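You operate a simulated robot arm through the tools that you are given. There is no shell and no other tool. Be economical: measure what you need, move in short steps, check, and stop when the job is done.

Carry out the task below with a simulated robot arm. There is one attempt and no reset: what you move stays moved.

Task
Change the cap on the teal cord end for the grey one.
Fine: pull the old cap off into the waste tray; press home the two caps that stand loose on the block's other cord ends.

The check looks at the end state, three seconds after you hand in, the way a careful person would. Anything else that was tipped, shoved, dropped, spilled or broken makes it a failure. Lids that push on must go on centred and level and be pressed home; caps that screw on are set level and turned clockwise until they are tight.

Robot
A 6-joint arm with a two-finger parallel gripper, fixed in place. Base frame: the origin is at the foot of the arm, x ahead of it, y to its left, z up; the work surface is at about z = 800. Units: mm, degrees, N and s.
With the tool pointing down near the work surface it reaches from about 140 to 840 mm from the base axis. Its first joint turns from -166.0 to 166.0 degrees. Payload 3.91 kg.
The tool frame sits at the grasp point between the pads (the TCP): z along the fingers, y along the line on which they close. The tips reach 30 mm beyond it. Largest opening 110 mm; finger width 20, thickness 10; the body of the gripper, 48 by 112 mm, starts 55 mm behind the TCP.
Orientation is that of the tool frame in the base frame, as a unit quaternion [x, y, z, w]. With the fingers straight down and closing along the base's y, the tool's x points along the base's -x, its y along +y and its z along -z.

Tools
- The arm moves only by the tool drive_tool. Its argument "steps" is one flat list of numbers, 7 for each row, row after row: the opening, from 0 (shut) to 1 (fully open), then the shift along the tool's x, y, z in mm, then the turn, a rotation vector about the tool's x, y, z in degrees. In form: [fingers, dx, dy, dz, rx, ry, rz, fingers, dx, dy, dz, rx, ry, rz, ...]. A call has 1 to 12 rows; each row is the pose to reach, as a shift and turn from the pose commanded when the call began, along the tool's axes at that moment. A row lasts 0.2 s, in which the tool goes at most 50 mm and 8.6 degrees; a call with a longer step from one row to the next is refused whole, and so is a gripper value outside its range. Where a pose cannot be reached the arm comes as near as it can. A force on the tool above 90 N (or 10 N above the force at the start of the call, whichever is more), or a blocked arm, ends the call early, and 0.2 s more pass. The fingers move at their own pace (about 108 mm/s each) and stop on an object; they squeeze with about 20 N. The grip force told is the motor's: it shows also when the fingers shut on nothing. Time passes only in rows, and 0.2 s behind the last, so rows that repeat a pose let the fingers close. The reply holds the time, the measured pose of the TCP, the force on the tool along the base axes, the opening and the grip force, in the units named above and with some noise, with the torque about the TCP (base axes, N m) and any sound that the robot's microphone picked up.
- Cameras (640 x 400 px; columns grow to the right, rows downward): "scene" is fixed at [403.2, -631.7, 1442.1]; the picture's right is [0.98, 0.19, 0.00], its down [0.08, -0.42, -0.91] and it looks along [-0.17, 0.89, -0.42] (base axes); focal length 313 px, centre (320, 200). "wrist" rides on the gripper at [77, 7, -114] in the tool frame; the picture's right is [-0.09, 1.00, 0.00], its down [-0.80, -0.07, -0.59] and it looks along [-0.59, -0.05, 0.80] (tool axes); focal length 270 px, centre (320, 200). There is no depth. A picture from a camera that has moved, and an enlarged one, comes with that camera's place and axes in the base frame and with its lens. The place of the scene camera against the robot may be out by one fixed shift of up to 25 mm in any direction.
- get_image(camera): a new picture of that camera. No time passes.
- slide_trunk(by): slides the trunk up (or, below 0, down) by that many mm; the arm rides with it, the base frame stays. It gives what a move gives, with no picture.
- enlarge(camera, box): a new picture of the part [left, top, right, bottom] of that camera's present view, enlarged. No time passes.
- close_job(): hands the job in; it is judged then, once.

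Go step by step. Nothing tells you positions but the pictures and the camera data: compare them with the known pose of the tool, close in by small moves and look again before you grip or let go. The budget is 120 turns and 68 pictures, counting those below and the enlarged ones. Unless the task says otherwise, let go and move clear before handing in, and close with one line.

The tools are called after "Request:" by a JSON object that holds its "op" and its "data". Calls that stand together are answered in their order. drive_tool: Moves the arm, as the interface text tells. Its arguments: {"type":"object","properties":{"steps":{"type":"array","items":{"type":"number"}}},"required":["steps"]} The other tools are called the same way: slide_trunk (by) slides the trunk up or down; get_image (camera) takes a picture; enlarge (camera, box) takes an enlarged picture of a part of a camera's view; close_job () hands the job in.

At the start:

```text
clock: 0.0
tool_pos: [174.3, 400.9, 1102.0]
ee_rot: [0.0, 1.0, 0.0, 0.0]
force: [0.4, 0.3, 0.0]
torque: [-0.02, -0.03, 0.02]
opening: 109.8
finger_force: 0.0
trunk travel left (down, up): [-375.0, 165.0]
```

scene: 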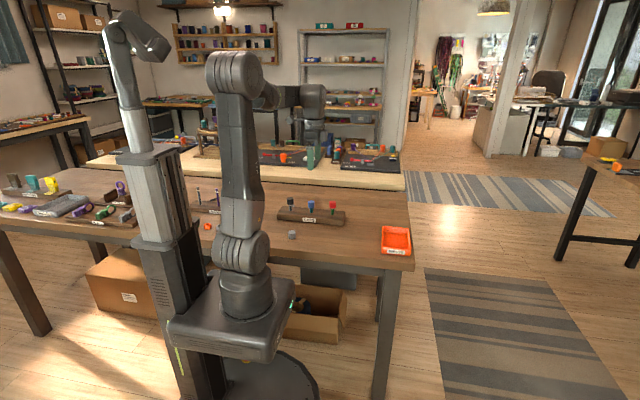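
wrist: 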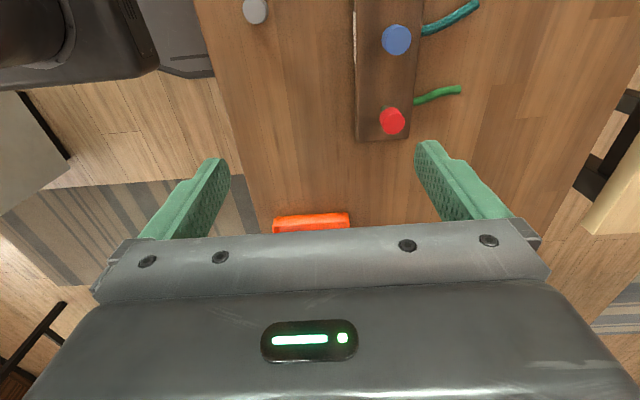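

I see a block with dark, blue and red caps, a grey cap on the table and an orange tray. I'll zoom in to identify them.

Request:
{"op": "enlarge", "data": {"camera": "scene", "box": [260, 180, 420, 280]}}

Request:
{"op": "enlarge", "data": {"camera": "wrist", "box": [200, 0, 520, 200]}}

```text
4.00 times, centred on (340, 230) of scene
camera zoom: at [403.2, -631.7, 1442.1], right [0.98, 0.19, 0.0], down [0.08, -0.42, -0.91], along [-0.17, 0.89, -0.42], focal length 1252 px, centre (240, 80)
```

zoom: 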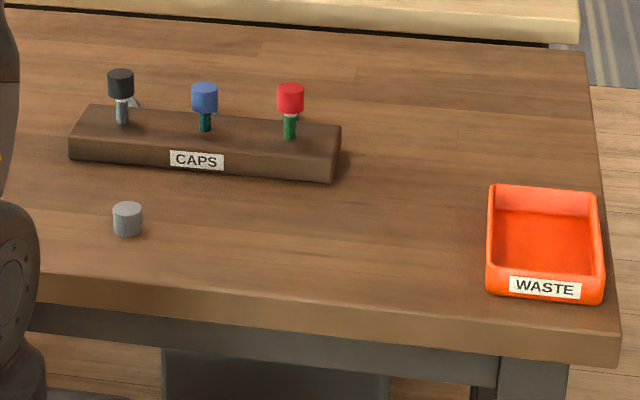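

```text
2.00 times, centred on (360, 100) of wrist
camera zoom: at [97.0, 408.8, 1215.8], right [0.09, 1.0, 0.0], down [0.8, -0.07, 0.59], along [0.59, -0.05, -0.8], focal length 541 px, centre (240, 400)
```

zoom: 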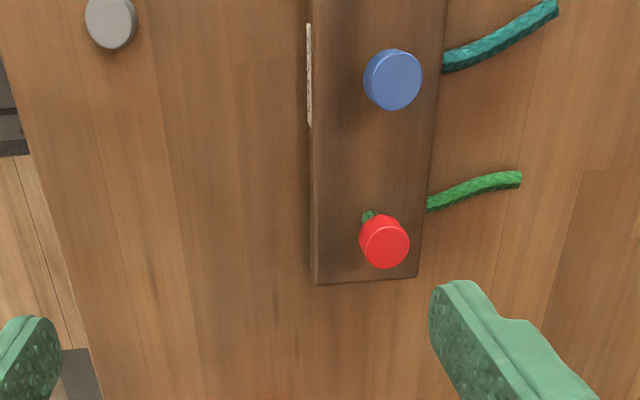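

Blue cap sits on the teal cord in the middle, with loose black and red caps on either side. I'll move above the blue cap for a closer look.

Request:
{"op": "drive_tool", "data": {"steps": [1, 9, 23, 25, 0, 0, 0, 1, 18, 46, 50, 0, 0, 0, 1, 26, 69, 75, 0, 0, 0, 1, 35, 92, 100, 0, 0, 0, 1, 35, 92, 100, 0, 0, 0]}}

Request:
{"op": "get_image", "data": {"camera": "wrist"}}

```text
clock: 1.2
tool_pos: [139.3, 494.5, 1001.3]
ee_rot: [0.0, 1.0, 0.0, 0.0]
force: [0.3, 0.7, 0.1]
torque: [0.0, 0.02, 0.01]
opening: 110.0
finger_force: 0.0
trunk travel left (down, up): [-375.0, 165.0]
```

```text
63 pictures are left
camera wrist: at [62.0, 501.4, 1115.2], right [0.09, 1.0, 0.0], down [0.8, -0.07, 0.59], along [0.59, -0.05, -0.8], focal length 270 px, centre (320, 200)
```

wrist: 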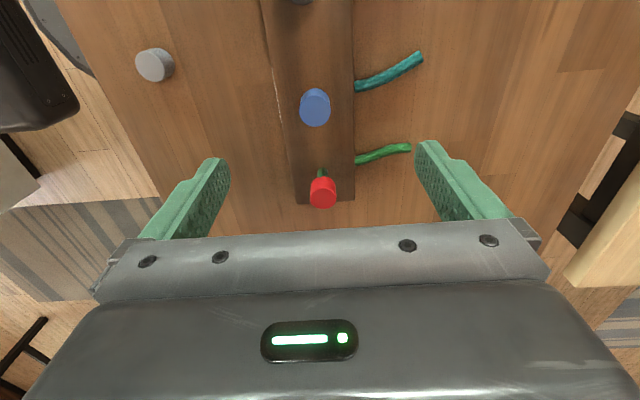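

Request:
{"op": "enlarge", "data": {"camera": "wrist", "box": [220, 60, 420, 220]}}

Request:
{"op": "enlarge", "data": {"camera": "scene", "box": [270, 185, 350, 245]}}

```text
2.50 times, centred on (320, 140) of wrist
camera zoom: at [62.0, 501.4, 1115.2], right [0.09, 1.0, 0.0], down [0.8, -0.07, 0.59], along [0.59, -0.05, -0.8], focal length 676 px, centre (320, 350)
```

zoom: 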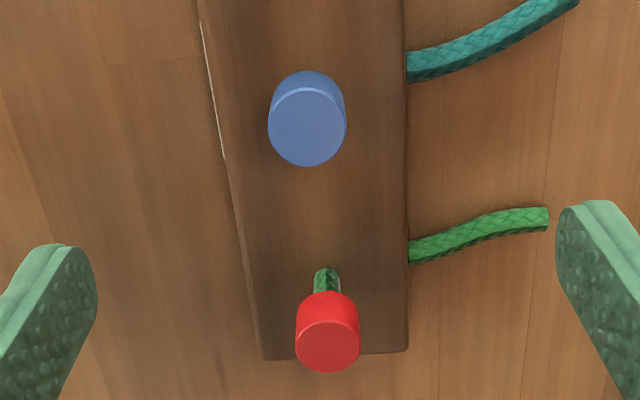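

```text
6.67 times, centred on (310, 215) of scene
camera zoom: at [403.2, -631.7, 1442.1], right [0.98, 0.19, 0.0], down [0.08, -0.42, -0.91], along [-0.17, 0.89, -0.42], focal length 2087 px, centre (387, 100)
```

zoom: 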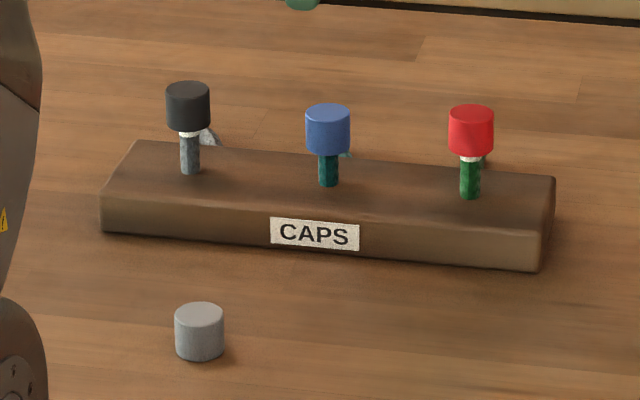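

Blue cap is estimated at (138, 491) with its top at about z 865. I'll descend to just above it and check alignment.

Request:
{"op": "drive_tool", "data": {"steps": [0.6, 1, -2, 40, 0, 0, 0, 0.6, 1, -3, 80, 0, 0, 0, 0.6, 1, -3, 91, 0, 0, 0]}}

Request:
{"op": "get_image", "data": {"camera": "wrist"}}

Request:
{"op": "enlarge", "data": {"camera": "scene", "box": [270, 165, 350, 245]}}

```text
clock: 2.0
tool_pos: [137.0, 492.0, 910.4]
ee_rot: [-0.001, 1.0, 0.001, 0.0]
force: [-0.2, -0.8, 0.2]
torque: [-0.01, 0.0, -0.01]
opening: 65.8
finger_force: 0.1
trunk travel left (down, up): [-375.0, 165.0]
```

```text
60 pictures are left
camera wrist: at [60.2, 498.4, 1024.5], right [0.09, 1.0, 0.0], down [0.8, -0.07, 0.59], along [0.59, -0.05, -0.8], focal length 270 px, centre (320, 200)
```

wrist: 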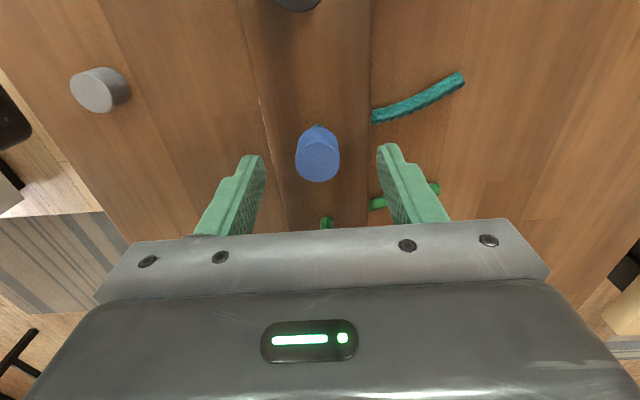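

```text
5.00 times, centred on (310, 205) of scene
camera zoom: at [403.2, -631.7, 1442.1], right [0.98, 0.19, 0.0], down [0.08, -0.42, -0.91], along [-0.17, 0.89, -0.42], focal length 1566 px, centre (370, 175)
```

zoom: 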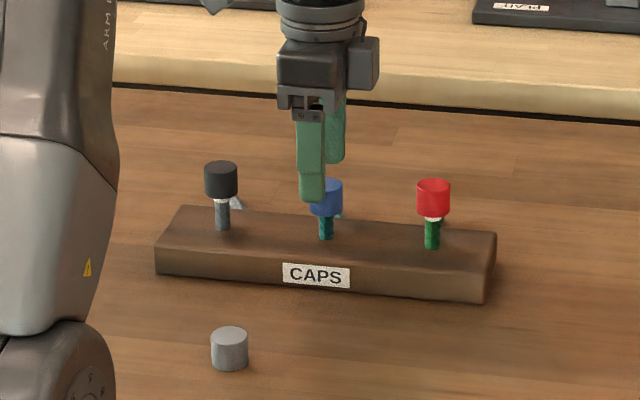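

Blue cap top is at about (139.5, 491, 875). I'll descend around it and close.

Request:
{"op": "drive_tool", "data": {"steps": [0.6, -2.5, -1, 20, 0, 0, 0, 0.6, -2.5, -1, 46, 0, 0, 0, 0.6, -2.5, -1, 46, 0, 0, 0]}}

Request:
{"op": "get_image", "data": {"camera": "wrist"}}

Request:
{"op": "enlarge", "data": {"camera": "scene", "box": [270, 165, 350, 245]}}

```text
clock: 2.8
tool_pos: [141.2, 489.3, 864.6]
ee_rot: [-0.001, 1.0, 0.0, 0.0]
force: [-0.3, 0.6, 0.5]
torque: [-0.01, 0.01, 0.0]
opening: 65.9
finger_force: 0.1
trunk travel left (down, up): [-375.0, 165.0]
```

```text
58 pictures are left
camera wrist: at [63.5, 496.7, 978.2], right [0.09, 1.0, 0.0], down [0.8, -0.07, 0.59], along [0.59, -0.05, -0.8], focal length 270 px, centre (320, 200)
```

wrist: 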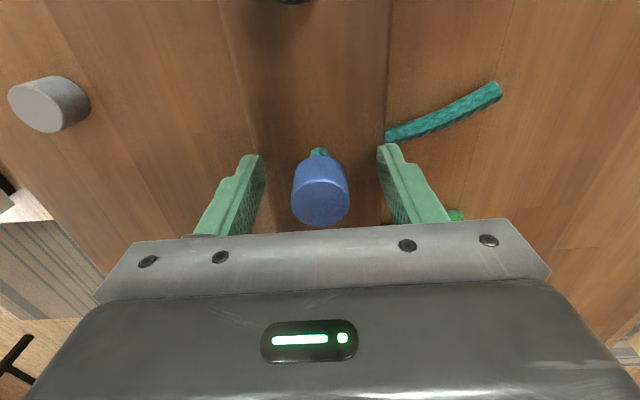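

```text
5.00 times, centred on (310, 205) of scene
camera zoom: at [403.2, -631.7, 1442.1], right [0.98, 0.19, 0.0], down [0.08, -0.42, -0.91], along [-0.17, 0.89, -0.42], focal length 1566 px, centre (370, 175)
```

zoom: 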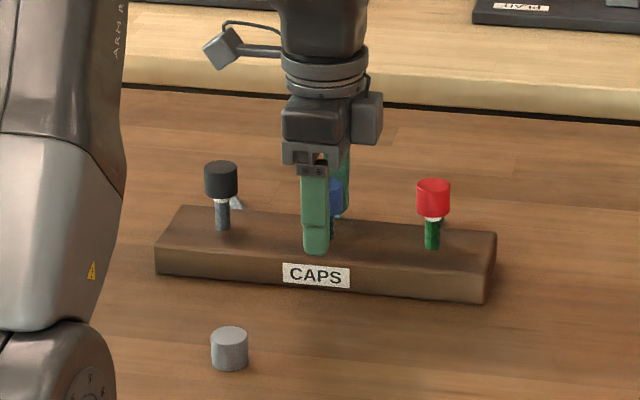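

Aligned within about 1 mm. Closing on the cap now.

Request:
{"op": "drive_tool", "data": {"steps": [0.35, 0, 0.5, 0, 0, 0, 0, 0.15, 0, 0.5, 0, 0, 0, 0, 0.15, 0, 0.5, 0, 0, 0, 0, 0.15, 0, 0.5, 0, 0, 0, 0]}}

```text
clock: 3.8
tool_pos: [141.0, 489.9, 864.2]
ee_rot: [0.001, 1.0, 0.001, 0.0]
force: [0.0, -4.4, -2.7]
torque: [0.03, 0.0, -0.01]
opening: 26.7
finger_force: 20.1
trunk travel left (down, up): [-375.0, 165.0]
```

Gripped: 26.7 mm diameter, as expected. Pulling straight up.

Request:
{"op": "drive_tool", "data": {"steps": [0.1, 0, 0, -3, 0, 0, 0, 0.1, 0, 0, -6, 0, 0, 0, 0.1, 0, 0, -10, 0, 0, 0, 0.1, 0, 0, -15, 0, 0, 0, 0.1, 0, 0, -22, 0, 0, 0]}}

Request:
{"op": "enlarge", "data": {"camera": "scene", "box": [270, 165, 350, 245]}}

```text
clock: 5.0
tool_pos: [141.3, 489.8, 886.9]
ee_rot: [-0.001, 1.0, -0.001, 0.0]
force: [0.0, -0.6, -0.1]
torque: [0.0, 0.01, -0.06]
opening: 26.5
finger_force: 20.4
trunk travel left (down, up): [-375.0, 165.0]
```

```text
5.00 times, centred on (310, 205) of scene
camera zoom: at [403.2, -631.7, 1442.1], right [0.98, 0.19, 0.0], down [0.08, -0.42, -0.91], along [-0.17, 0.89, -0.42], focal length 1566 px, centre (370, 175)
```

zoom: 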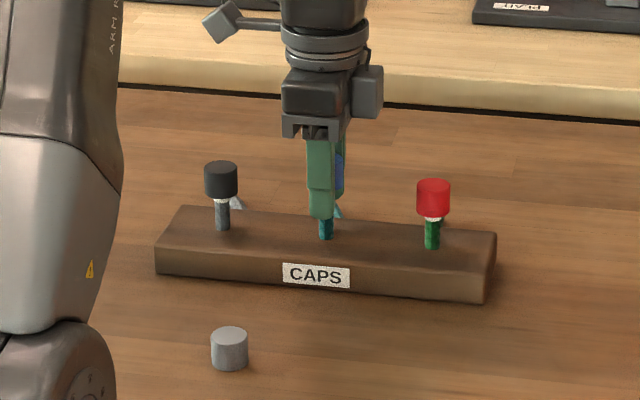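

The cap is off. Raising it and carrying it toward the tray, stopping to look first.

Request:
{"op": "drive_tool", "data": {"steps": [0.1, 0, 0, -40, 0, 0, 0, 0.1, 0, 0, -80, 0, 0, 0, 0.1, -20, -20, -110, 0, 0, 0, 0.1, -50, -50, -110, 0, 0, 0, 0.1, -85, -80, -110, 0, 0, 0, 0.1, -120, -110, -110, 0, 0, 0, 0.1, -165, -116, -110, 0, 0, 0, 0.1, -210, -116, -110, 0, 0, 0, 0.1, -250, -116, -110, 0, 0, 0, 0.1, -280, -116, -110, 0, 0, 0, 0.1, -280, -116, -110, 0, 0, 0]}}

Request:
{"op": "get_image", "data": {"camera": "wrist"}}

Request:
{"op": "get_image", "data": {"camera": "scene"}}

```text
clock: 7.4
tool_pos: [421.6, 375.2, 996.1]
ee_rot: [0.0, 1.0, 0.0, -0.001]
force: [0.0, 0.1, 0.3]
torque: [0.0, 0.03, -0.02]
opening: 26.8
finger_force: 19.6
trunk travel left (down, up): [-375.0, 165.0]
```

```text
55 pictures are left
camera wrist: at [344.9, 381.3, 1110.7], right [0.09, 1.0, 0.0], down [0.8, -0.07, 0.59], along [0.59, -0.05, -0.8], focal length 270 px, centre (320, 200)
```

wrist: 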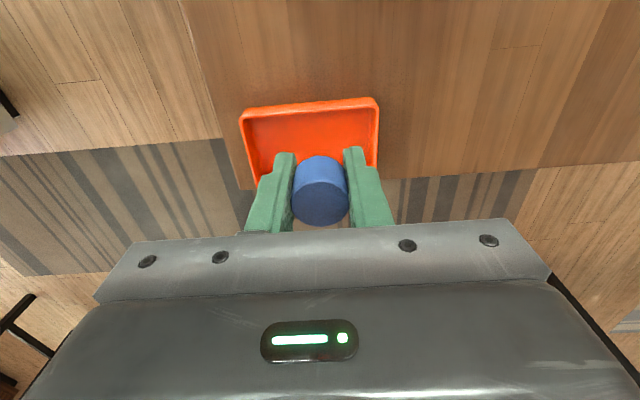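

```text
54 pictures are left
```

scene: 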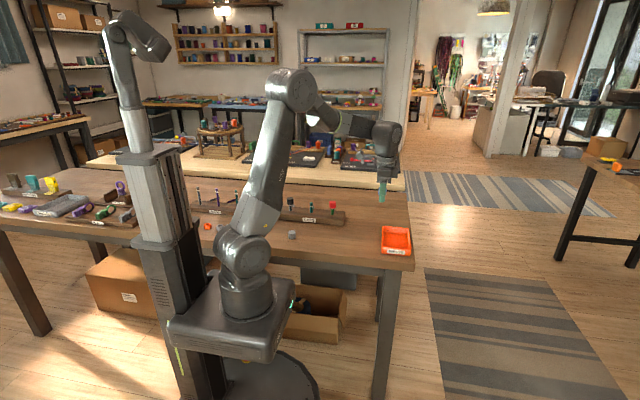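

Tray spans roughly x 431–535, y 288–435. I'll move over its centre and lower.

Request:
{"op": "drive_tool", "data": {"steps": [0.1, -30, -7, 20, 0, 0, 0, 0.1, -62, -14, 50, 0, 0, 0, 0.1, -62, -14, 90, 0, 0, 0, 0.1, -62, -14, 115, 0, 0, 0, 0.1, -62, -14, 115, 0, 0, 0]}}

Request:
{"op": "get_image", "data": {"camera": "wrist"}}

Request:
{"op": "enlarge", "data": {"camera": "scene", "box": [350, 190, 430, 270]}}

```text
clock: 8.6
tool_pos: [483.5, 361.9, 880.8]
ee_rot: [0.0, 1.0, 0.0, 0.0]
force: [0.1, -0.7, -0.7]
torque: [-0.01, 0.02, 0.01]
opening: 26.4
finger_force: 20.6
trunk travel left (down, up): [-375.0, 165.0]
```

```text
53 pictures are left
camera wrist: at [405.9, 368.3, 995.7], right [0.09, 1.0, 0.0], down [0.8, -0.07, 0.59], along [0.59, -0.05, -0.8], focal length 270 px, centre (320, 200)
```

wrist: 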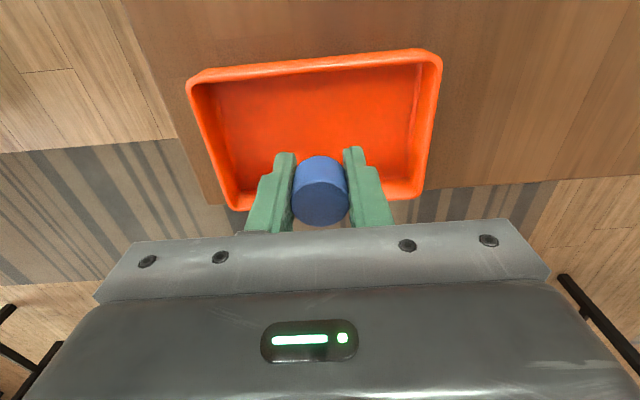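

```text
5.00 times, centred on (390, 230) of scene
camera zoom: at [403.2, -631.7, 1442.1], right [0.98, 0.19, 0.0], down [0.08, -0.42, -0.91], along [-0.17, 0.89, -0.42], focal length 1566 px, centre (-30, 50)
```

zoom: 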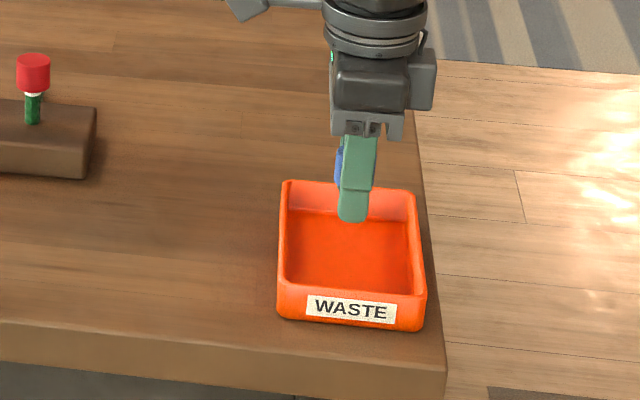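

Centred over the tray. Lowering, releasing, and backing up.

Request:
{"op": "drive_tool", "data": {"steps": [0.1, 0, 0, 25, 0, 0, 0, 0.1, 0, 0, 40, 0, 0, 0, 0.1, 0, 0, 40, 0, 0, 0, 0.45, 0, 0, 40, 0, 0, 0, 0.45, 0, 0, 40, 0, 0, 0, 0.45, 0, 0, 20, 0, 0, 0, 0.45, 0, 0, -20, 0, 0, 0, 0.45, 0, 0, -65, 0, 0, 0]}}

Request:
{"op": "get_image", "data": {"camera": "wrist"}}

```text
clock: 10.4
tool_pos: [480.9, 360.0, 947.1]
ee_rot: [0.0, 1.0, 0.0, 0.0]
force: [-0.1, 0.0, -0.1]
torque: [0.01, 0.02, 0.0]
opening: 49.4
finger_force: 0.2
trunk travel left (down, up): [-375.0, 165.0]
```

```text
51 pictures are left
camera wrist: at [404.9, 367.4, 1060.7], right [0.09, 1.0, 0.0], down [0.8, -0.07, 0.59], along [0.59, -0.05, -0.8], focal length 270 px, centre (320, 200)
```

wrist: 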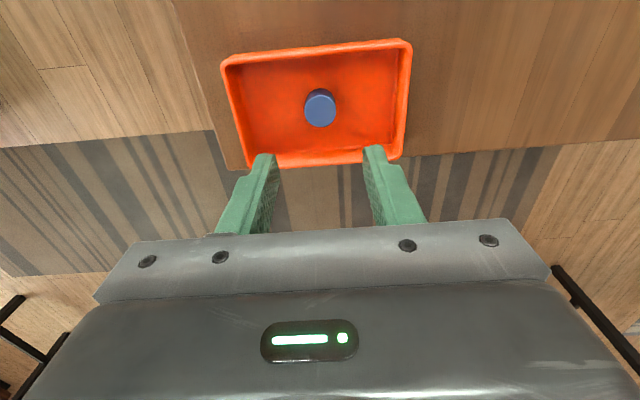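

Blue cap is in the tray. Next, red: moving above it with fingers shut to press it home.

Request:
{"op": "drive_tool", "data": {"steps": [0.3, 30, 15, -25, 0, 0, 0, 0, 70, 35, -25, 0, 0, 0, 0, 110, 55, -25, 0, 0, 0, 0, 150, 75, -25, 0, 0, 0, 0, 190, 95, -25, 0, 0, 0, 0, 225, 115, -25, 0, 0, 0, 0, 247, 131, -25, 0, 0, 0, 0, 247, 131, -25, 0, 0, 0]}}

Request:
{"op": "get_image", "data": {"camera": "wrist"}}

Request:
{"op": "enlarge", "data": {"camera": "scene", "box": [280, 165, 360, 245]}}

```text
clock: 12.2
tool_pos: [236.1, 492.1, 971.4]
ee_rot: [-0.001, 1.0, 0.0, 0.0]
force: [0.6, -0.1, -0.7]
torque: [-0.01, -0.03, -0.02]
opening: 0.1
finger_force: 20.1
trunk travel left (down, up): [-375.0, 165.0]
```

```text
50 pictures are left
camera wrist: at [158.5, 498.4, 1085.1], right [0.09, 1.0, 0.0], down [0.8, -0.07, 0.59], along [0.59, -0.05, -0.8], focal length 270 px, centre (320, 200)
```

wrist: 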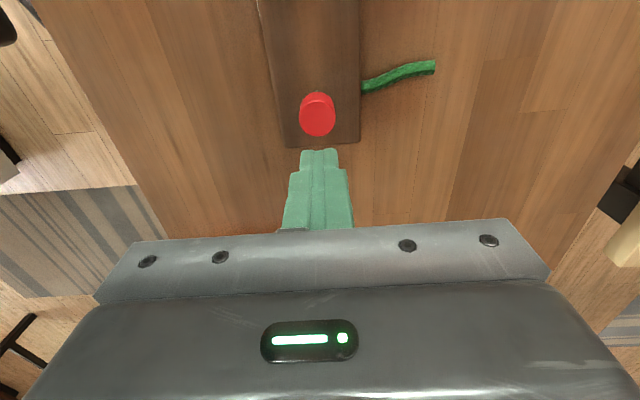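

```text
5.00 times, centred on (320, 205) of scene
camera zoom: at [403.2, -631.7, 1442.1], right [0.98, 0.19, 0.0], down [0.08, -0.42, -0.91], along [-0.17, 0.89, -0.42], focal length 1566 px, centre (320, 175)
```

zoom: 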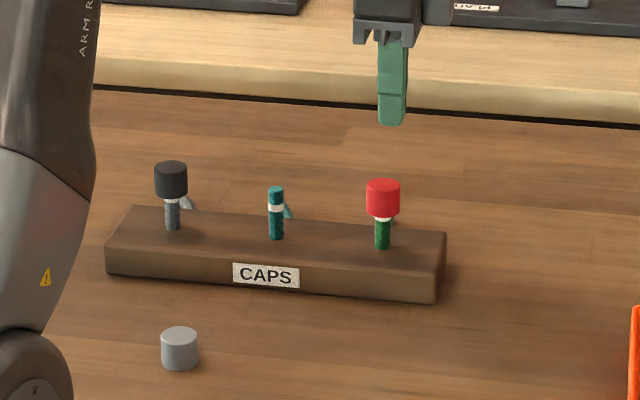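

Request:
{"op": "drive_tool", "data": {"steps": [0, 3, -1.5, 25, 0, 0, 0, 0, 3, -1.5, 48, 0, 0, 0, 0, 3, -1.5, 48, 0, 0, 0]}}

Request:
{"op": "enlarge", "data": {"camera": "wrist", "box": [240, 80, 400, 240]}}

Request:
{"op": "enlarge", "data": {"camera": "scene", "box": [310, 180, 350, 220]}}

```text
clock: 13.0
tool_pos: [231.5, 489.4, 923.6]
ee_rot: [0.001, 1.0, 0.0, 0.0]
force: [-1.1, -0.7, 0.3]
torque: [-0.05, 0.02, -0.03]
opening: 0.1
finger_force: 19.8
trunk travel left (down, up): [-375.0, 165.0]
```

```text
2.50 times, centred on (320, 160) of wrist
camera zoom: at [155.8, 496.9, 1037.0], right [0.09, 1.0, 0.0], down [0.8, -0.07, 0.59], along [0.59, -0.05, -0.8], focal length 676 px, centre (320, 300)
```

zoom: 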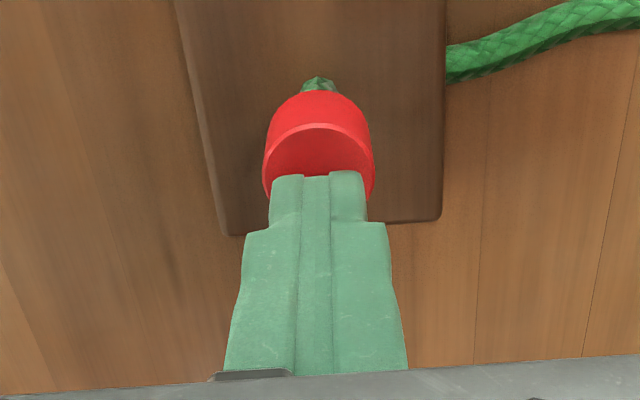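

```text
10.00 times, centred on (330, 200) of scene
camera zoom: at [403.2, -631.7, 1442.1], right [0.98, 0.19, 0.0], down [0.08, -0.42, -0.91], along [-0.17, 0.89, -0.42], focal length 3131 px, centre (220, 200)
```

zoom: 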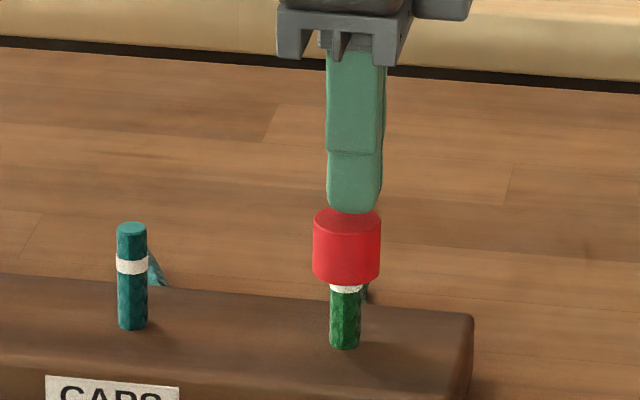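

Cap is about 2 mm toward −x from the fingertip. I'll shift and press down gently.

Request:
{"op": "drive_tool", "data": {"steps": [0, 2, 0.8, 4, 0, 0, 0, 0, 2, 0.8, 8, 0, 0, 0, 0, 2, 0.8, 11, 0, 0, 0, 0, 2, 0.8, 14, 0, 0, 0]}}

Request:
{"op": "enlarge", "data": {"camera": "scene", "box": [310, 180, 350, 220]}}

```text
clock: 14.0
tool_pos: [229.9, 490.7, 910.3]
ee_rot: [0.0, 1.0, 0.0, 0.0]
force: [0.2, 0.1, -0.2]
torque: [-0.01, 0.0, 0.01]
opening: 0.0
finger_force: 20.0
trunk travel left (down, up): [-375.0, 165.0]
```

```text
10.00 times, centred on (330, 200) of scene
camera zoom: at [403.2, -631.7, 1442.1], right [0.98, 0.19, 0.0], down [0.08, -0.42, -0.91], along [-0.17, 0.89, -0.42], focal length 3131 px, centre (220, 200)
```

zoom: 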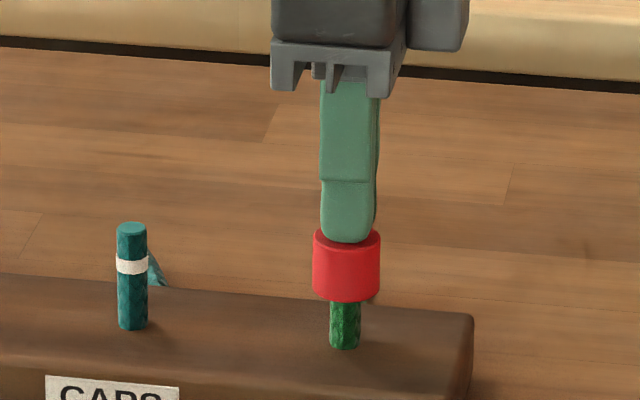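

Request:
{"op": "drive_tool", "data": {"steps": [0, 0, 0, 2, 0, 0, 0, 0, 0, 0, 4, 0, 0, 0, 0, 0, 0, 6, 0, 0, 0, 0, 0, 0, 7, 0, 0, 0]}}

Request:
{"op": "enlarge", "data": {"camera": "scene", "box": [310, 180, 350, 220]}}

```text
clock: 15.0
tool_pos: [230.8, 490.6, 908.3]
ee_rot: [0.0, 1.0, 0.005, 0.003]
force: [1.6, 4.2, 56.2]
torque: [0.11, -0.03, 0.03]
opening: 0.0
finger_force: 20.0
trunk travel left (down, up): [-375.0, 165.0]
```

```text
10.00 times, centred on (330, 200) of scene
camera zoom: at [403.2, -631.7, 1442.1], right [0.98, 0.19, 0.0], down [0.08, -0.42, -0.91], along [-0.17, 0.89, -0.42], focal length 3131 px, centre (220, 200)
```

zoom: 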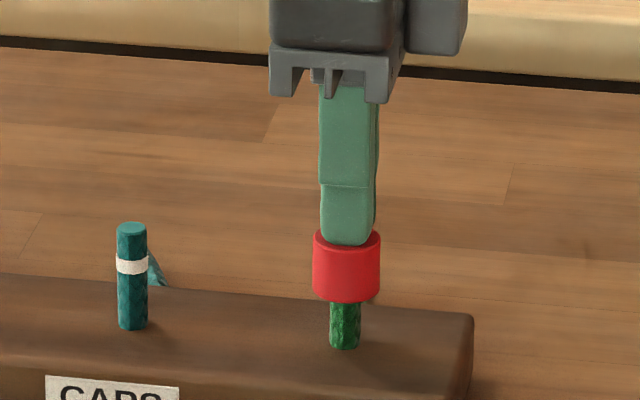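

Red is home (hard stop at 56 N, white band hidden). Moving above the black cap.

Request:
{"op": "drive_tool", "data": {"steps": [0, 0, 0, -25, 0, 0, 0, 0, 0, 0, -65, 0, 0, 0, 0, 45, 0, -65, 0, 0, 0, 0, 90, 0, -65, 0, 0, 0, 0, 135, 0, -65, 0, 0, 0, 0, 178, 0, -65, 0, 0, 0, 0, 178, 0, -55, 0, 0, 0, 0, 178, 0, -55, 0, 0, 0]}}

Request:
{"op": "get_image", "data": {"camera": "wrist"}}

Request:
{"op": "enlarge", "data": {"camera": "scene", "box": [270, 180, 310, 220]}}

```text
clock: 16.8
tool_pos: [52.3, 490.2, 956.9]
ee_rot: [0.001, 1.0, 0.0, 0.0]
force: [-0.2, 0.8, 0.0]
torque: [-0.01, -0.01, 0.03]
opening: 0.0
finger_force: 20.0
trunk travel left (down, up): [-375.0, 165.0]
```

```text
44 pictures are left
camera wrist: at [-24.5, 497.4, 1071.3], right [0.09, 1.0, 0.0], down [0.8, -0.07, 0.59], along [0.59, -0.05, -0.8], focal length 270 px, centre (320, 200)
```

wrist: 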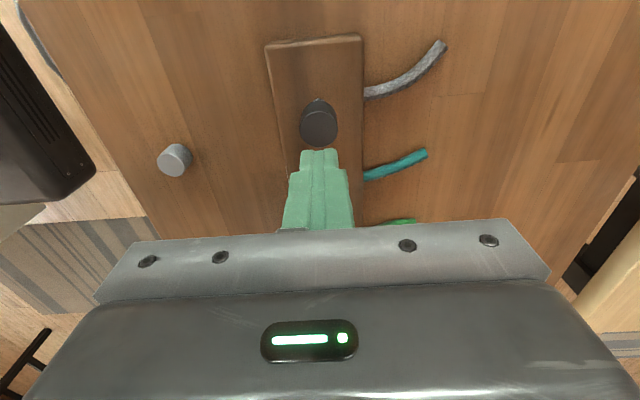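

```text
10.00 times, centred on (290, 200) of scene
camera zoom: at [403.2, -631.7, 1442.1], right [0.98, 0.19, 0.0], down [0.08, -0.42, -0.91], along [-0.17, 0.89, -0.42], focal length 3131 px, centre (620, 200)
```

zoom: 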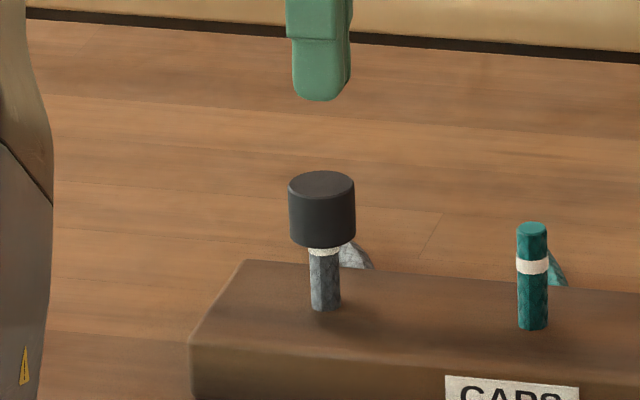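

Request:
{"op": "drive_tool", "data": {"steps": [0, 3.5, 0.4, 20, 0, 0, 0, 0, 3.5, 0.4, 35, 0, 0, 0, 0, 3.5, 0.4, 35, 0, 0, 0]}}

Request:
{"op": "enlarge", "data": {"camera": "wrist", "box": [240, 80, 400, 240]}}

Request:
{"op": "enlarge", "data": {"camera": "scene", "box": [270, 180, 310, 220]}}

```text
clock: 17.6
tool_pos: [47.7, 490.7, 922.1]
ee_rot: [0.0, 1.0, 0.0, 0.0]
force: [0.2, -0.2, -0.6]
torque: [-0.02, -0.04, -0.01]
opening: 0.0
finger_force: 20.0
trunk travel left (down, up): [-375.0, 165.0]
```

```text
2.50 times, centred on (320, 160) of wrist
camera zoom: at [-28.3, 497.8, 1036.1], right [0.09, 1.0, 0.0], down [0.8, -0.07, 0.59], along [0.59, -0.05, -0.8], focal length 676 px, centre (320, 300)
```

zoom: 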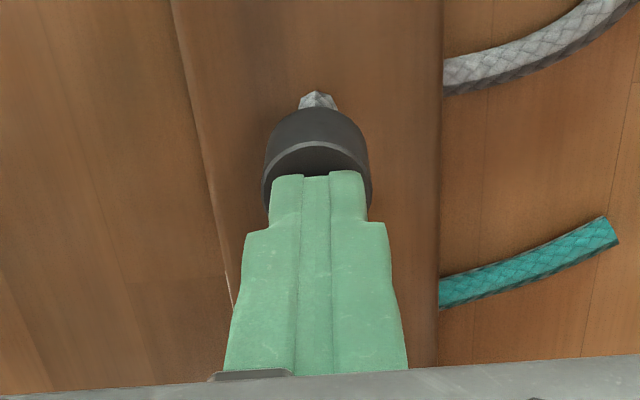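

```text
10.00 times, centred on (290, 200) of scene
camera zoom: at [403.2, -631.7, 1442.1], right [0.98, 0.19, 0.0], down [0.08, -0.42, -0.91], along [-0.17, 0.89, -0.42], focal length 3131 px, centre (620, 200)
```

zoom: 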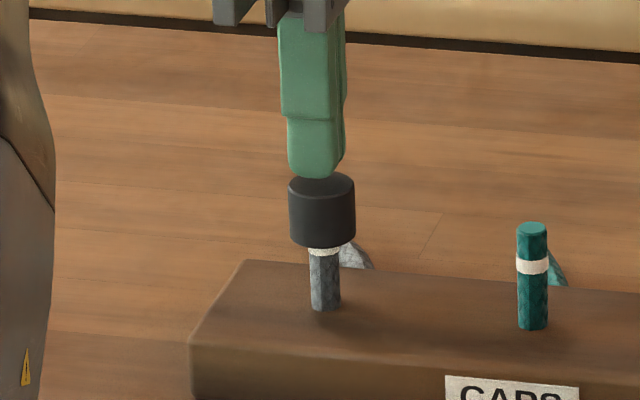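

Request:
{"op": "drive_tool", "data": {"steps": [0, -2, 0, 4, 0, 0, 0, 0, -2, 0, 7, 0, 0, 0, 0, -2, 0, 10, 0, 0, 0, 0, -2, 0, 13, 0, 0, 0, 0, -2, 0, 16, 0, 0, 0, 0, -2, 0, 18.5, 0, 0, 0]}}

Request:
{"op": "enlarge", "data": {"camera": "scene", "box": [270, 180, 310, 220]}}

```text
clock: 19.0
tool_pos: [50.4, 492.2, 908.5]
ee_rot: [0.0, 1.0, 0.004, 0.0]
force: [-0.1, 0.1, 36.4]
torque: [0.0, 0.07, -0.04]
opening: 0.1
finger_force: 20.5
trunk travel left (down, up): [-375.0, 165.0]
```

```text
10.00 times, centred on (290, 200) of scene
camera zoom: at [403.2, -631.7, 1442.1], right [0.98, 0.19, 0.0], down [0.08, -0.42, -0.91], along [-0.17, 0.89, -0.42], focal length 3131 px, centre (620, 200)
```

zoom: 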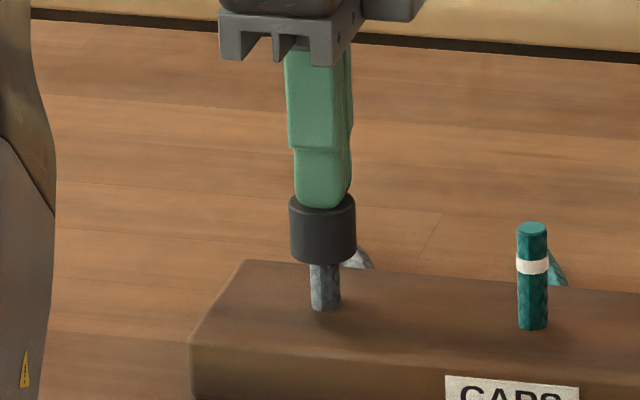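

Request:
{"op": "drive_tool", "data": {"steps": [0, 0, 0, 1.5, 0, 0, 0, 0, 0, 0, 3, 0, 0, 0, 0, 0, 0, 3, 0, 0, 0]}}

```text
clock: 19.8
tool_pos: [50.8, 491.3, 908.4]
ee_rot: [0.0, 1.0, 0.008, 0.0]
force: [0.9, 1.8, 74.3]
torque: [0.03, 0.01, 0.02]
opening: 0.0
finger_force: 19.9
trunk travel left (down, up): [-375.0, 165.0]
```

Black is home too (74 N, same height as red). Moving above the grey cap near (97, 331).

Request:
{"op": "drive_tool", "data": {"steps": [0, 0, 0, -25, 0, 0, 0, 0, 0, 0, -65, 0, 0, 0, 0.2, -15, -40, -65, 0, 0, 0, 0.4, -28, -80, -65, 0, 0, 0, 0.6, -40, -120, -65, 0, 0, 0, 0.6, -46, -160, -65, 0, 0, 0, 0.6, -46, -160, -65, 0, 0, 0]}}

Request:
{"op": "get_image", "data": {"camera": "wrist"}}

Request:
{"op": "enlarge", "data": {"camera": "scene", "box": [250, 170, 330, 250]}}

```text
clock: 21.4
tool_pos: [96.9, 329.1, 965.6]
ee_rot: [0.0, 1.0, -0.001, -0.001]
force: [-1.2, -0.1, -0.3]
torque: [0.0, -0.01, 0.04]
opening: 65.7
finger_force: 0.0
trunk travel left (down, up): [-375.0, 165.0]
```

```text
39 pictures are left
camera wrist: at [20.1, 337.1, 1079.8], right [0.09, 1.0, 0.0], down [0.8, -0.07, 0.59], along [0.59, -0.05, -0.8], focal length 270 px, centre (320, 200)
```

wrist: 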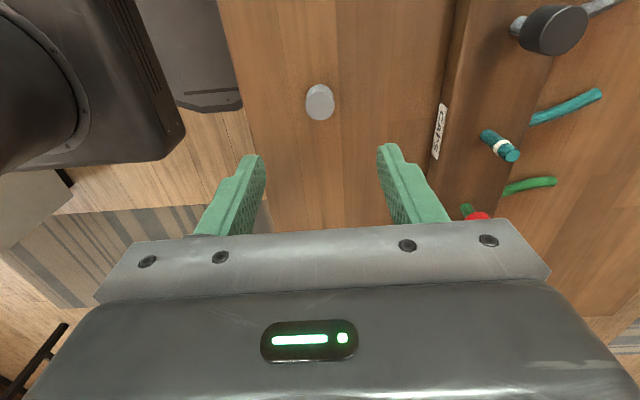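

```text
5.00 times, centred on (290, 210) of scene
camera zoom: at [403.2, -631.7, 1442.1], right [0.98, 0.19, 0.0], down [0.08, -0.42, -0.91], along [-0.17, 0.89, -0.42], focal length 1566 px, centre (470, 150)
```

zoom: 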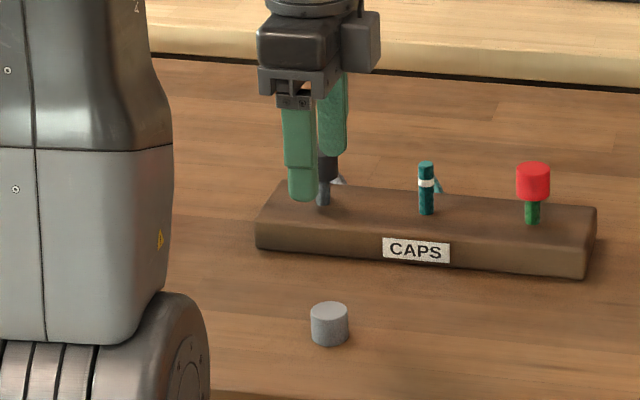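

Grey cap at about (97, 331), upright. Descending close and rechecking.

Request:
{"op": "drive_tool", "data": {"steps": [0.6, 0, 1.5, 40, 0, 0, 0, 0.6, 0, 1.5, 80, 0, 0, 0, 0.6, 0, 1.5, 95, 0, 0, 0, 0.6, 0, 1.5, 95, 0, 0, 0]}}

Request:
{"op": "get_image", "data": {"camera": "wrist"}}

Request:
{"op": "enlarge", "data": {"camera": "scene", "box": [265, 200, 325, 260]}}

```text
clock: 22.4
tool_pos: [95.9, 334.1, 871.2]
ee_rot: [0.001, 1.0, 0.0, 0.0]
force: [0.5, 0.0, 0.0]
torque: [0.01, 0.03, 0.0]
opening: 66.1
finger_force: 0.0
trunk travel left (down, up): [-375.0, 165.0]
```

```text
37 pictures are left
camera wrist: at [19.7, 339.8, 984.9], right [0.09, 1.0, 0.0], down [0.8, -0.07, 0.59], along [0.59, -0.05, -0.8], focal length 270 px, centre (320, 200)
```

wrist: 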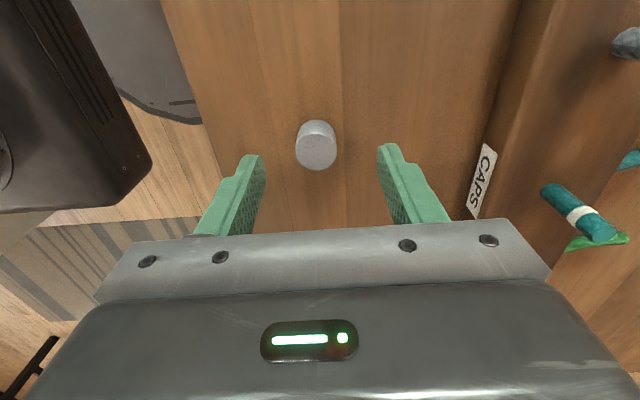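

```text
6.67 times, centred on (295, 230) of scene
camera zoom: at [403.2, -631.7, 1442.1], right [0.98, 0.19, 0.0], down [0.08, -0.42, -0.91], along [-0.17, 0.89, -0.42], focal length 2087 px, centre (487, 0)
```

zoom: 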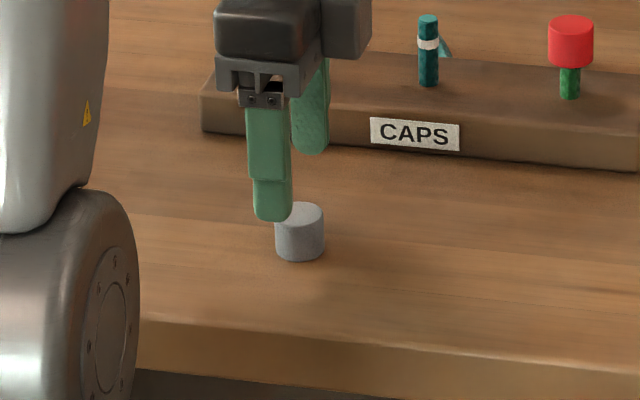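

Aligned; descending to grip the grey cap.

Request:
{"op": "drive_tool", "data": {"steps": [0.6, 0, -0.9, 18, 0, 0, 0, 0.6, 0, -0.9, 36, 0, 0, 0, 0.6, 0, -0.9, 36, 0, 0, 0, 0.35, 0, -0.9, 36, 0, 0, 0, 0.15, 0, -0.9, 36, 0, 0, 0, 0.1, 0, -0.9, 36, 0, 0, 0, 0.1, 0, -0.9, 36, 0, 0, 0]}}

Request:
{"op": "get_image", "data": {"camera": "wrist"}}

```text
clock: 24.0
tool_pos: [96.8, 332.5, 835.0]
ee_rot: [0.0, 1.0, 0.0, 0.001]
force: [0.2, 0.1, -0.2]
torque: [0.01, 0.02, -0.02]
opening: 26.6
finger_force: 20.5
trunk travel left (down, up): [-375.0, 165.0]
```

```text
35 pictures are left
camera wrist: at [19.9, 339.1, 949.3], right [0.09, 1.0, 0.0], down [0.8, -0.07, 0.59], along [0.59, -0.05, -0.8], focal length 270 px, centre (320, 200)
```

wrist: 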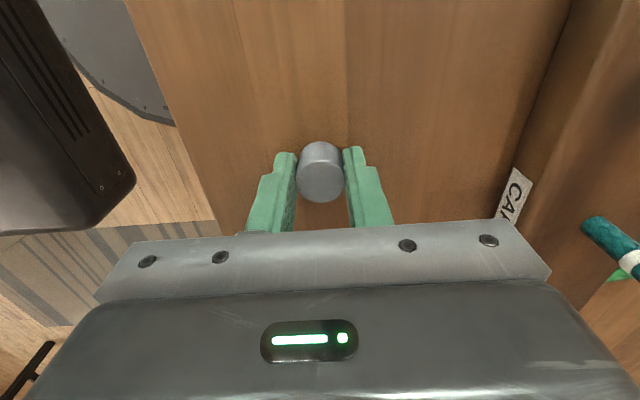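

Grey cap gripped. Lifting and carrying to above the teal post.

Request:
{"op": "drive_tool", "data": {"steps": [0.1, 0, 0, -20, 0, 0, 0, 0.1, 0, 0, -60, 0, 0, 0, 0.1, 0, 0, -105, 0, 0, 0, 0.1, -10, 40, -105, 0, 0, 0, 0.1, -20, 80, -105, 0, 0, 0, 0.1, -30, 120, -105, 0, 0, 0, 0.1, -43.5, 150, -105, 0, 0, 0, 0.1, -43.5, 158.9, -105, 0, 0, 0, 0.1, -43.5, 158.9, -105, 0, 0, 0]}}

Request:
{"op": "get_image", "data": {"camera": "wrist"}}

Request:
{"op": "enlarge", "data": {"camera": "scene", "box": [290, 175, 330, 215]}}

```text
clock: 26.0
tool_pos: [140.6, 491.2, 939.4]
ee_rot: [0.0, 1.0, -0.001, 0.0]
force: [-0.3, -1.0, -0.5]
torque: [0.02, 0.01, -0.01]
opening: 26.1
finger_force: 19.7
trunk travel left (down, up): [-375.0, 165.0]
```

```text
34 pictures are left
camera wrist: at [63.8, 498.2, 1054.1], right [0.09, 1.0, 0.0], down [0.8, -0.07, 0.59], along [0.59, -0.05, -0.8], focal length 270 px, centre (320, 200)
```

wrist: 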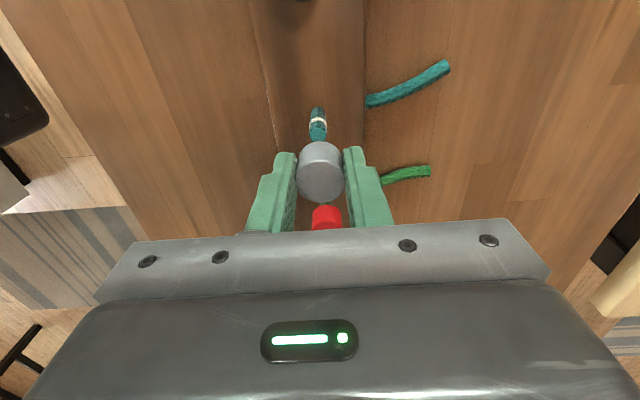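

```text
10.00 times, centred on (310, 195) of scene
camera zoom: at [403.2, -631.7, 1442.1], right [0.98, 0.19, 0.0], down [0.08, -0.42, -0.91], along [-0.17, 0.89, -0.42], focal length 3131 px, centre (420, 250)
```

zoom: 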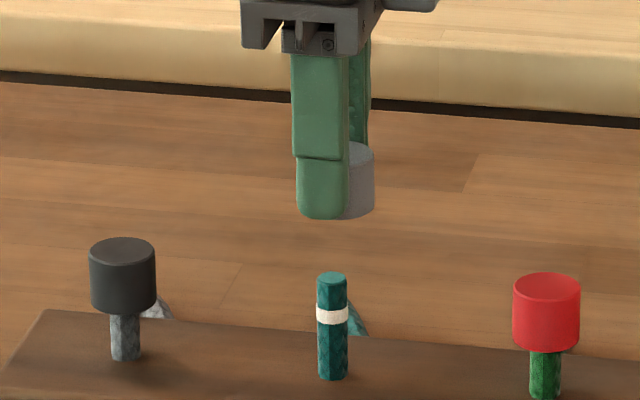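

The cap appears about 3–4 mm toward +x within the grip, relative to the post. I'll correct for that and lower to just above the post to check.

Request:
{"op": "drive_tool", "data": {"steps": [0.1, 3.5, 0.2, 10, 0, 0, 0, 0.1, 3.5, 0.2, 22, 0, 0, 0, 0.1, 3.5, 0.2, 22, 0, 0, 0]}}

Request:
{"op": "enlarge", "data": {"camera": "wrist", "box": [260, 100, 380, 220]}}

Request:
{"op": "enlarge", "data": {"camera": "scene", "box": [300, 185, 320, 205]}}

```text
clock: 26.8
tool_pos: [137.3, 491.3, 917.1]
ee_rot: [0.0, 1.0, 0.0, -0.001]
force: [0.6, 1.1, 0.0]
torque: [0.02, 0.01, -0.05]
opening: 26.6
finger_force: 19.6
trunk travel left (down, up): [-375.0, 165.0]
```

```text
3.33 times, centred on (320, 160) of wrist
camera zoom: at [60.2, 497.9, 1031.9], right [0.09, 1.0, 0.0], down [0.8, -0.07, 0.59], along [0.59, -0.05, -0.8], focal length 901 px, centre (320, 333)
```

zoom: 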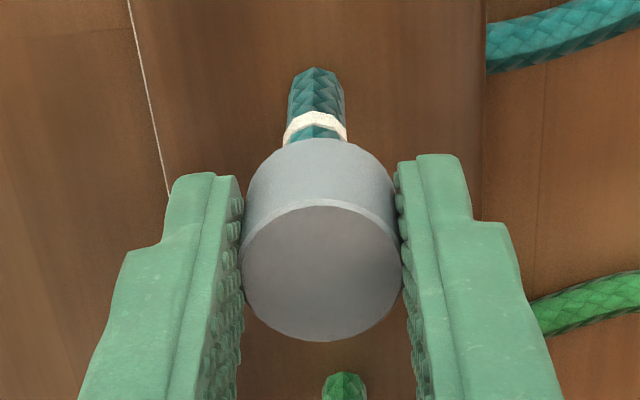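

```text
16.00 times, centred on (310, 195) of scene
camera zoom: at [403.2, -631.7, 1442.1], right [0.98, 0.19, 0.0], down [0.08, -0.42, -0.91], along [-0.17, 0.89, -0.42], focal length 5010 px, centre (480, 280)
```

zoom: 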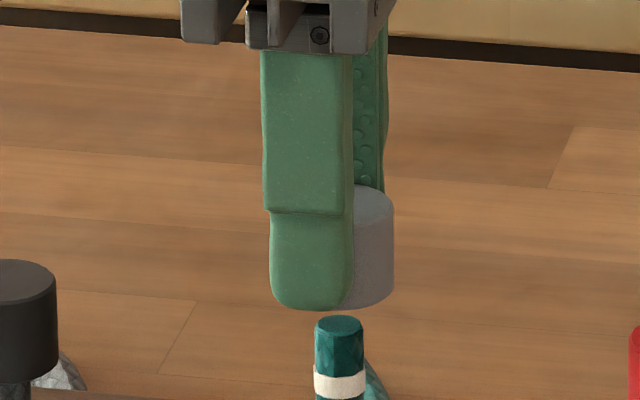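

Nearly centred (within ~1 mm). Small correction, then lowering onto the post while watching force.

Request:
{"op": "drive_tool", "data": {"steps": [0.1, 0.8, -0.3, 5, 0, 0, 0, 0.1, 0.8, -0.3, 8, 0, 0, 0, 0.1, 0.8, -0.3, 11, 0, 0, 0, 0.1, 0.8, -0.3, 13, 0, 0, 0]}}

Request:
{"op": "enlarge", "data": {"camera": "scene", "box": [300, 185, 320, 205]}}

```text
clock: 27.8
tool_pos: [135.2, 490.1, 905.5]
ee_rot: [0.0, 1.0, 0.0, 0.0]
force: [1.0, -0.6, 0.0]
torque: [0.03, 0.01, -0.02]
opening: 26.4
finger_force: 20.1
trunk travel left (down, up): [-375.0, 165.0]
```

```text
16.00 times, centred on (310, 195) of scene
camera zoom: at [403.2, -631.7, 1442.1], right [0.98, 0.19, 0.0], down [0.08, -0.42, -0.91], along [-0.17, 0.89, -0.42], focal length 5010 px, centre (480, 280)
```

zoom: 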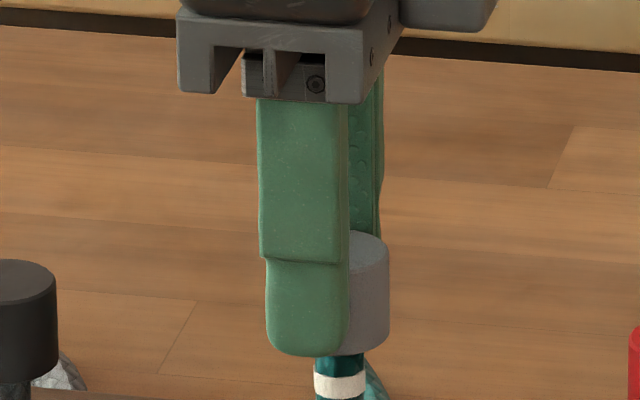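

Cap is centred over the post and no resistance so far. Lowering further.

Request:
{"op": "drive_tool", "data": {"steps": [0.1, 0, 0, 2, 0, 0, 0, 0.1, 0, 0, 4, 0, 0, 0, 0.1, 0, 0, 6, 0, 0, 0, 0.1, 0, 0, 8, 0, 0, 0]}}

Request:
{"op": "enlarge", "data": {"camera": "scene", "box": [300, 185, 320, 205]}}

Request:
{"op": "enlarge", "data": {"camera": "wrist", "box": [260, 100, 380, 220]}}

```text
clock: 28.8
tool_pos: [136.8, 490.7, 898.0]
ee_rot: [0.0, 1.0, 0.0, 0.0]
force: [0.3, -0.7, -0.8]
torque: [-0.01, 0.0, 0.02]
opening: 26.3
finger_force: 19.8
trunk travel left (down, up): [-375.0, 165.0]
```

```text
16.00 times, centred on (310, 195) of scene
camera zoom: at [403.2, -631.7, 1442.1], right [0.98, 0.19, 0.0], down [0.08, -0.42, -0.91], along [-0.17, 0.89, -0.42], focal length 5010 px, centre (480, 280)
```

zoom: 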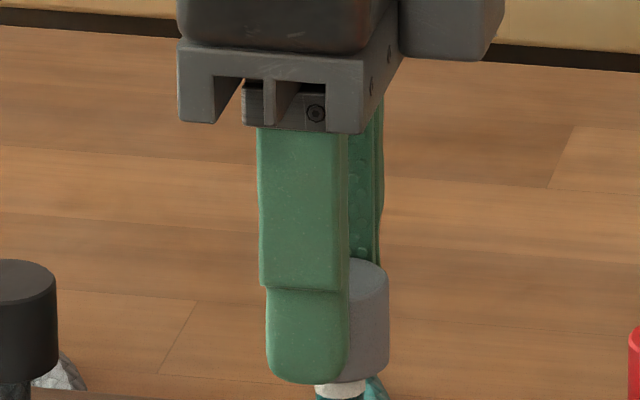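

```text
3.33 times, centred on (320, 160) of wrist
camera zoom: at [59.0, 497.6, 1011.2], right [0.09, 1.0, 0.0], down [0.8, -0.07, 0.59], along [0.59, -0.05, -0.8], focal length 901 px, centre (320, 333)
```

zoom: 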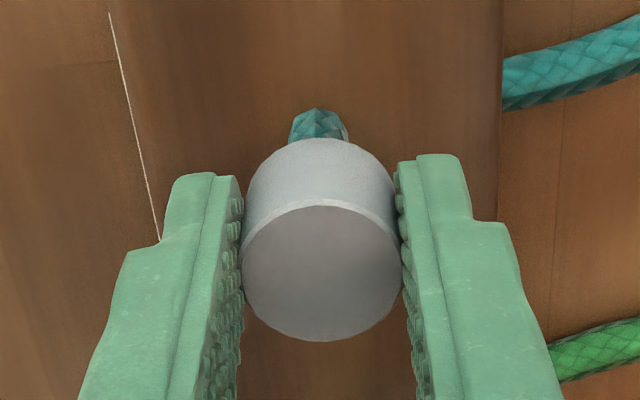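

It's sliding onto the post. Continuing until resistance.

Request:
{"op": "drive_tool", "data": {"steps": [0.1, 0, 0, 2, 0, 0, 0, 0.1, 0, 0, 4, 0, 0, 0, 0.1, 0, 0, 6, 0, 0, 0, 0.1, 0, 0, 8, 0, 0, 0]}}

Request:
{"op": "enlarge", "data": {"camera": "scene", "box": [300, 185, 320, 205]}}

```text
clock: 29.8
tool_pos: [136.0, 489.8, 888.6]
ee_rot: [0.0, 1.0, -0.001, 0.0]
force: [3.7, -4.1, -2.2]
torque: [-0.04, -0.02, -0.01]
opening: 26.3
finger_force: 20.0
trunk travel left (down, up): [-375.0, 165.0]
```

```text
16.00 times, centred on (310, 195) of scene
camera zoom: at [403.2, -631.7, 1442.1], right [0.98, 0.19, 0.0], down [0.08, -0.42, -0.91], along [-0.17, 0.89, -0.42], focal length 5010 px, centre (480, 280)
```

zoom: 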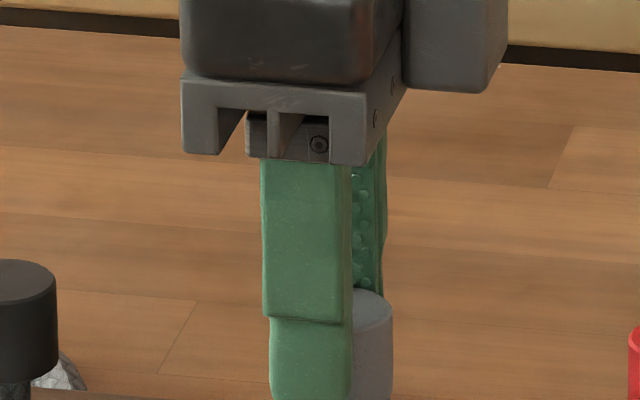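

Side forces show it's seated on the post. Opening, raising, and preparing to press with shut fingers centred at x≈141.

Request:
{"op": "drive_tool", "data": {"steps": [0.4, 0, 0, 0, 0, 0, 0, 0.45, 0, 0, 0, 0, 0, 0, 0.45, 0, 0, -20, 0, 0, 0, 0.45, 0, 0, -40, 0, 0, 0, 0, -4.3, 0.3, -40, 0, 0, 0, 0, -4.3, 0.3, -40, 0, 0, 0]}}

Request:
{"op": "enlarge", "data": {"camera": "scene", "box": [290, 180, 330, 220]}}

Request:
{"op": "enlarge", "data": {"camera": "wrist", "box": [240, 80, 400, 240]}}

```text
clock: 31.2
tool_pos: [138.9, 490.0, 928.0]
ee_rot: [0.0, 1.0, 0.001, 0.0]
force: [-0.3, -0.2, 0.2]
torque: [-0.01, -0.04, 0.03]
opening: 0.3
finger_force: 20.0
trunk travel left (down, up): [-375.0, 165.0]
```

```text
10.00 times, centred on (310, 200) of scene
camera zoom: at [403.2, -631.7, 1442.1], right [0.98, 0.19, 0.0], down [0.08, -0.42, -0.91], along [-0.17, 0.89, -0.42], focal length 3131 px, centre (420, 200)
```

zoom: 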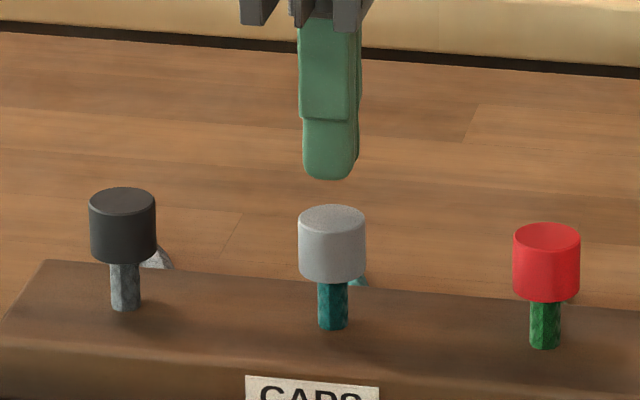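

```text
2.50 times, centred on (320, 160) of wrist
camera zoom: at [63.1, 497.9, 1043.2], right [0.09, 1.0, 0.0], down [0.8, -0.07, 0.59], along [0.59, -0.05, -0.8], focal length 676 px, centre (320, 300)
```

zoom: 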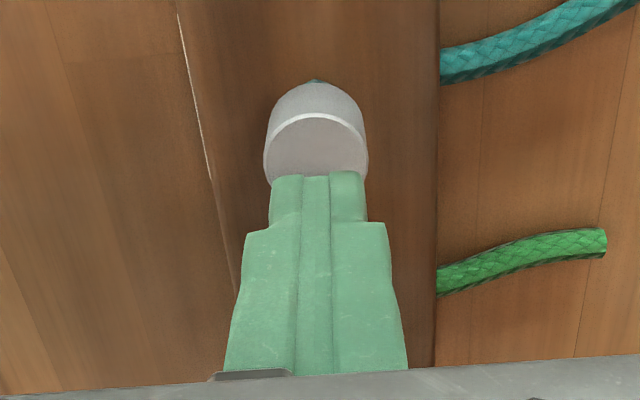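

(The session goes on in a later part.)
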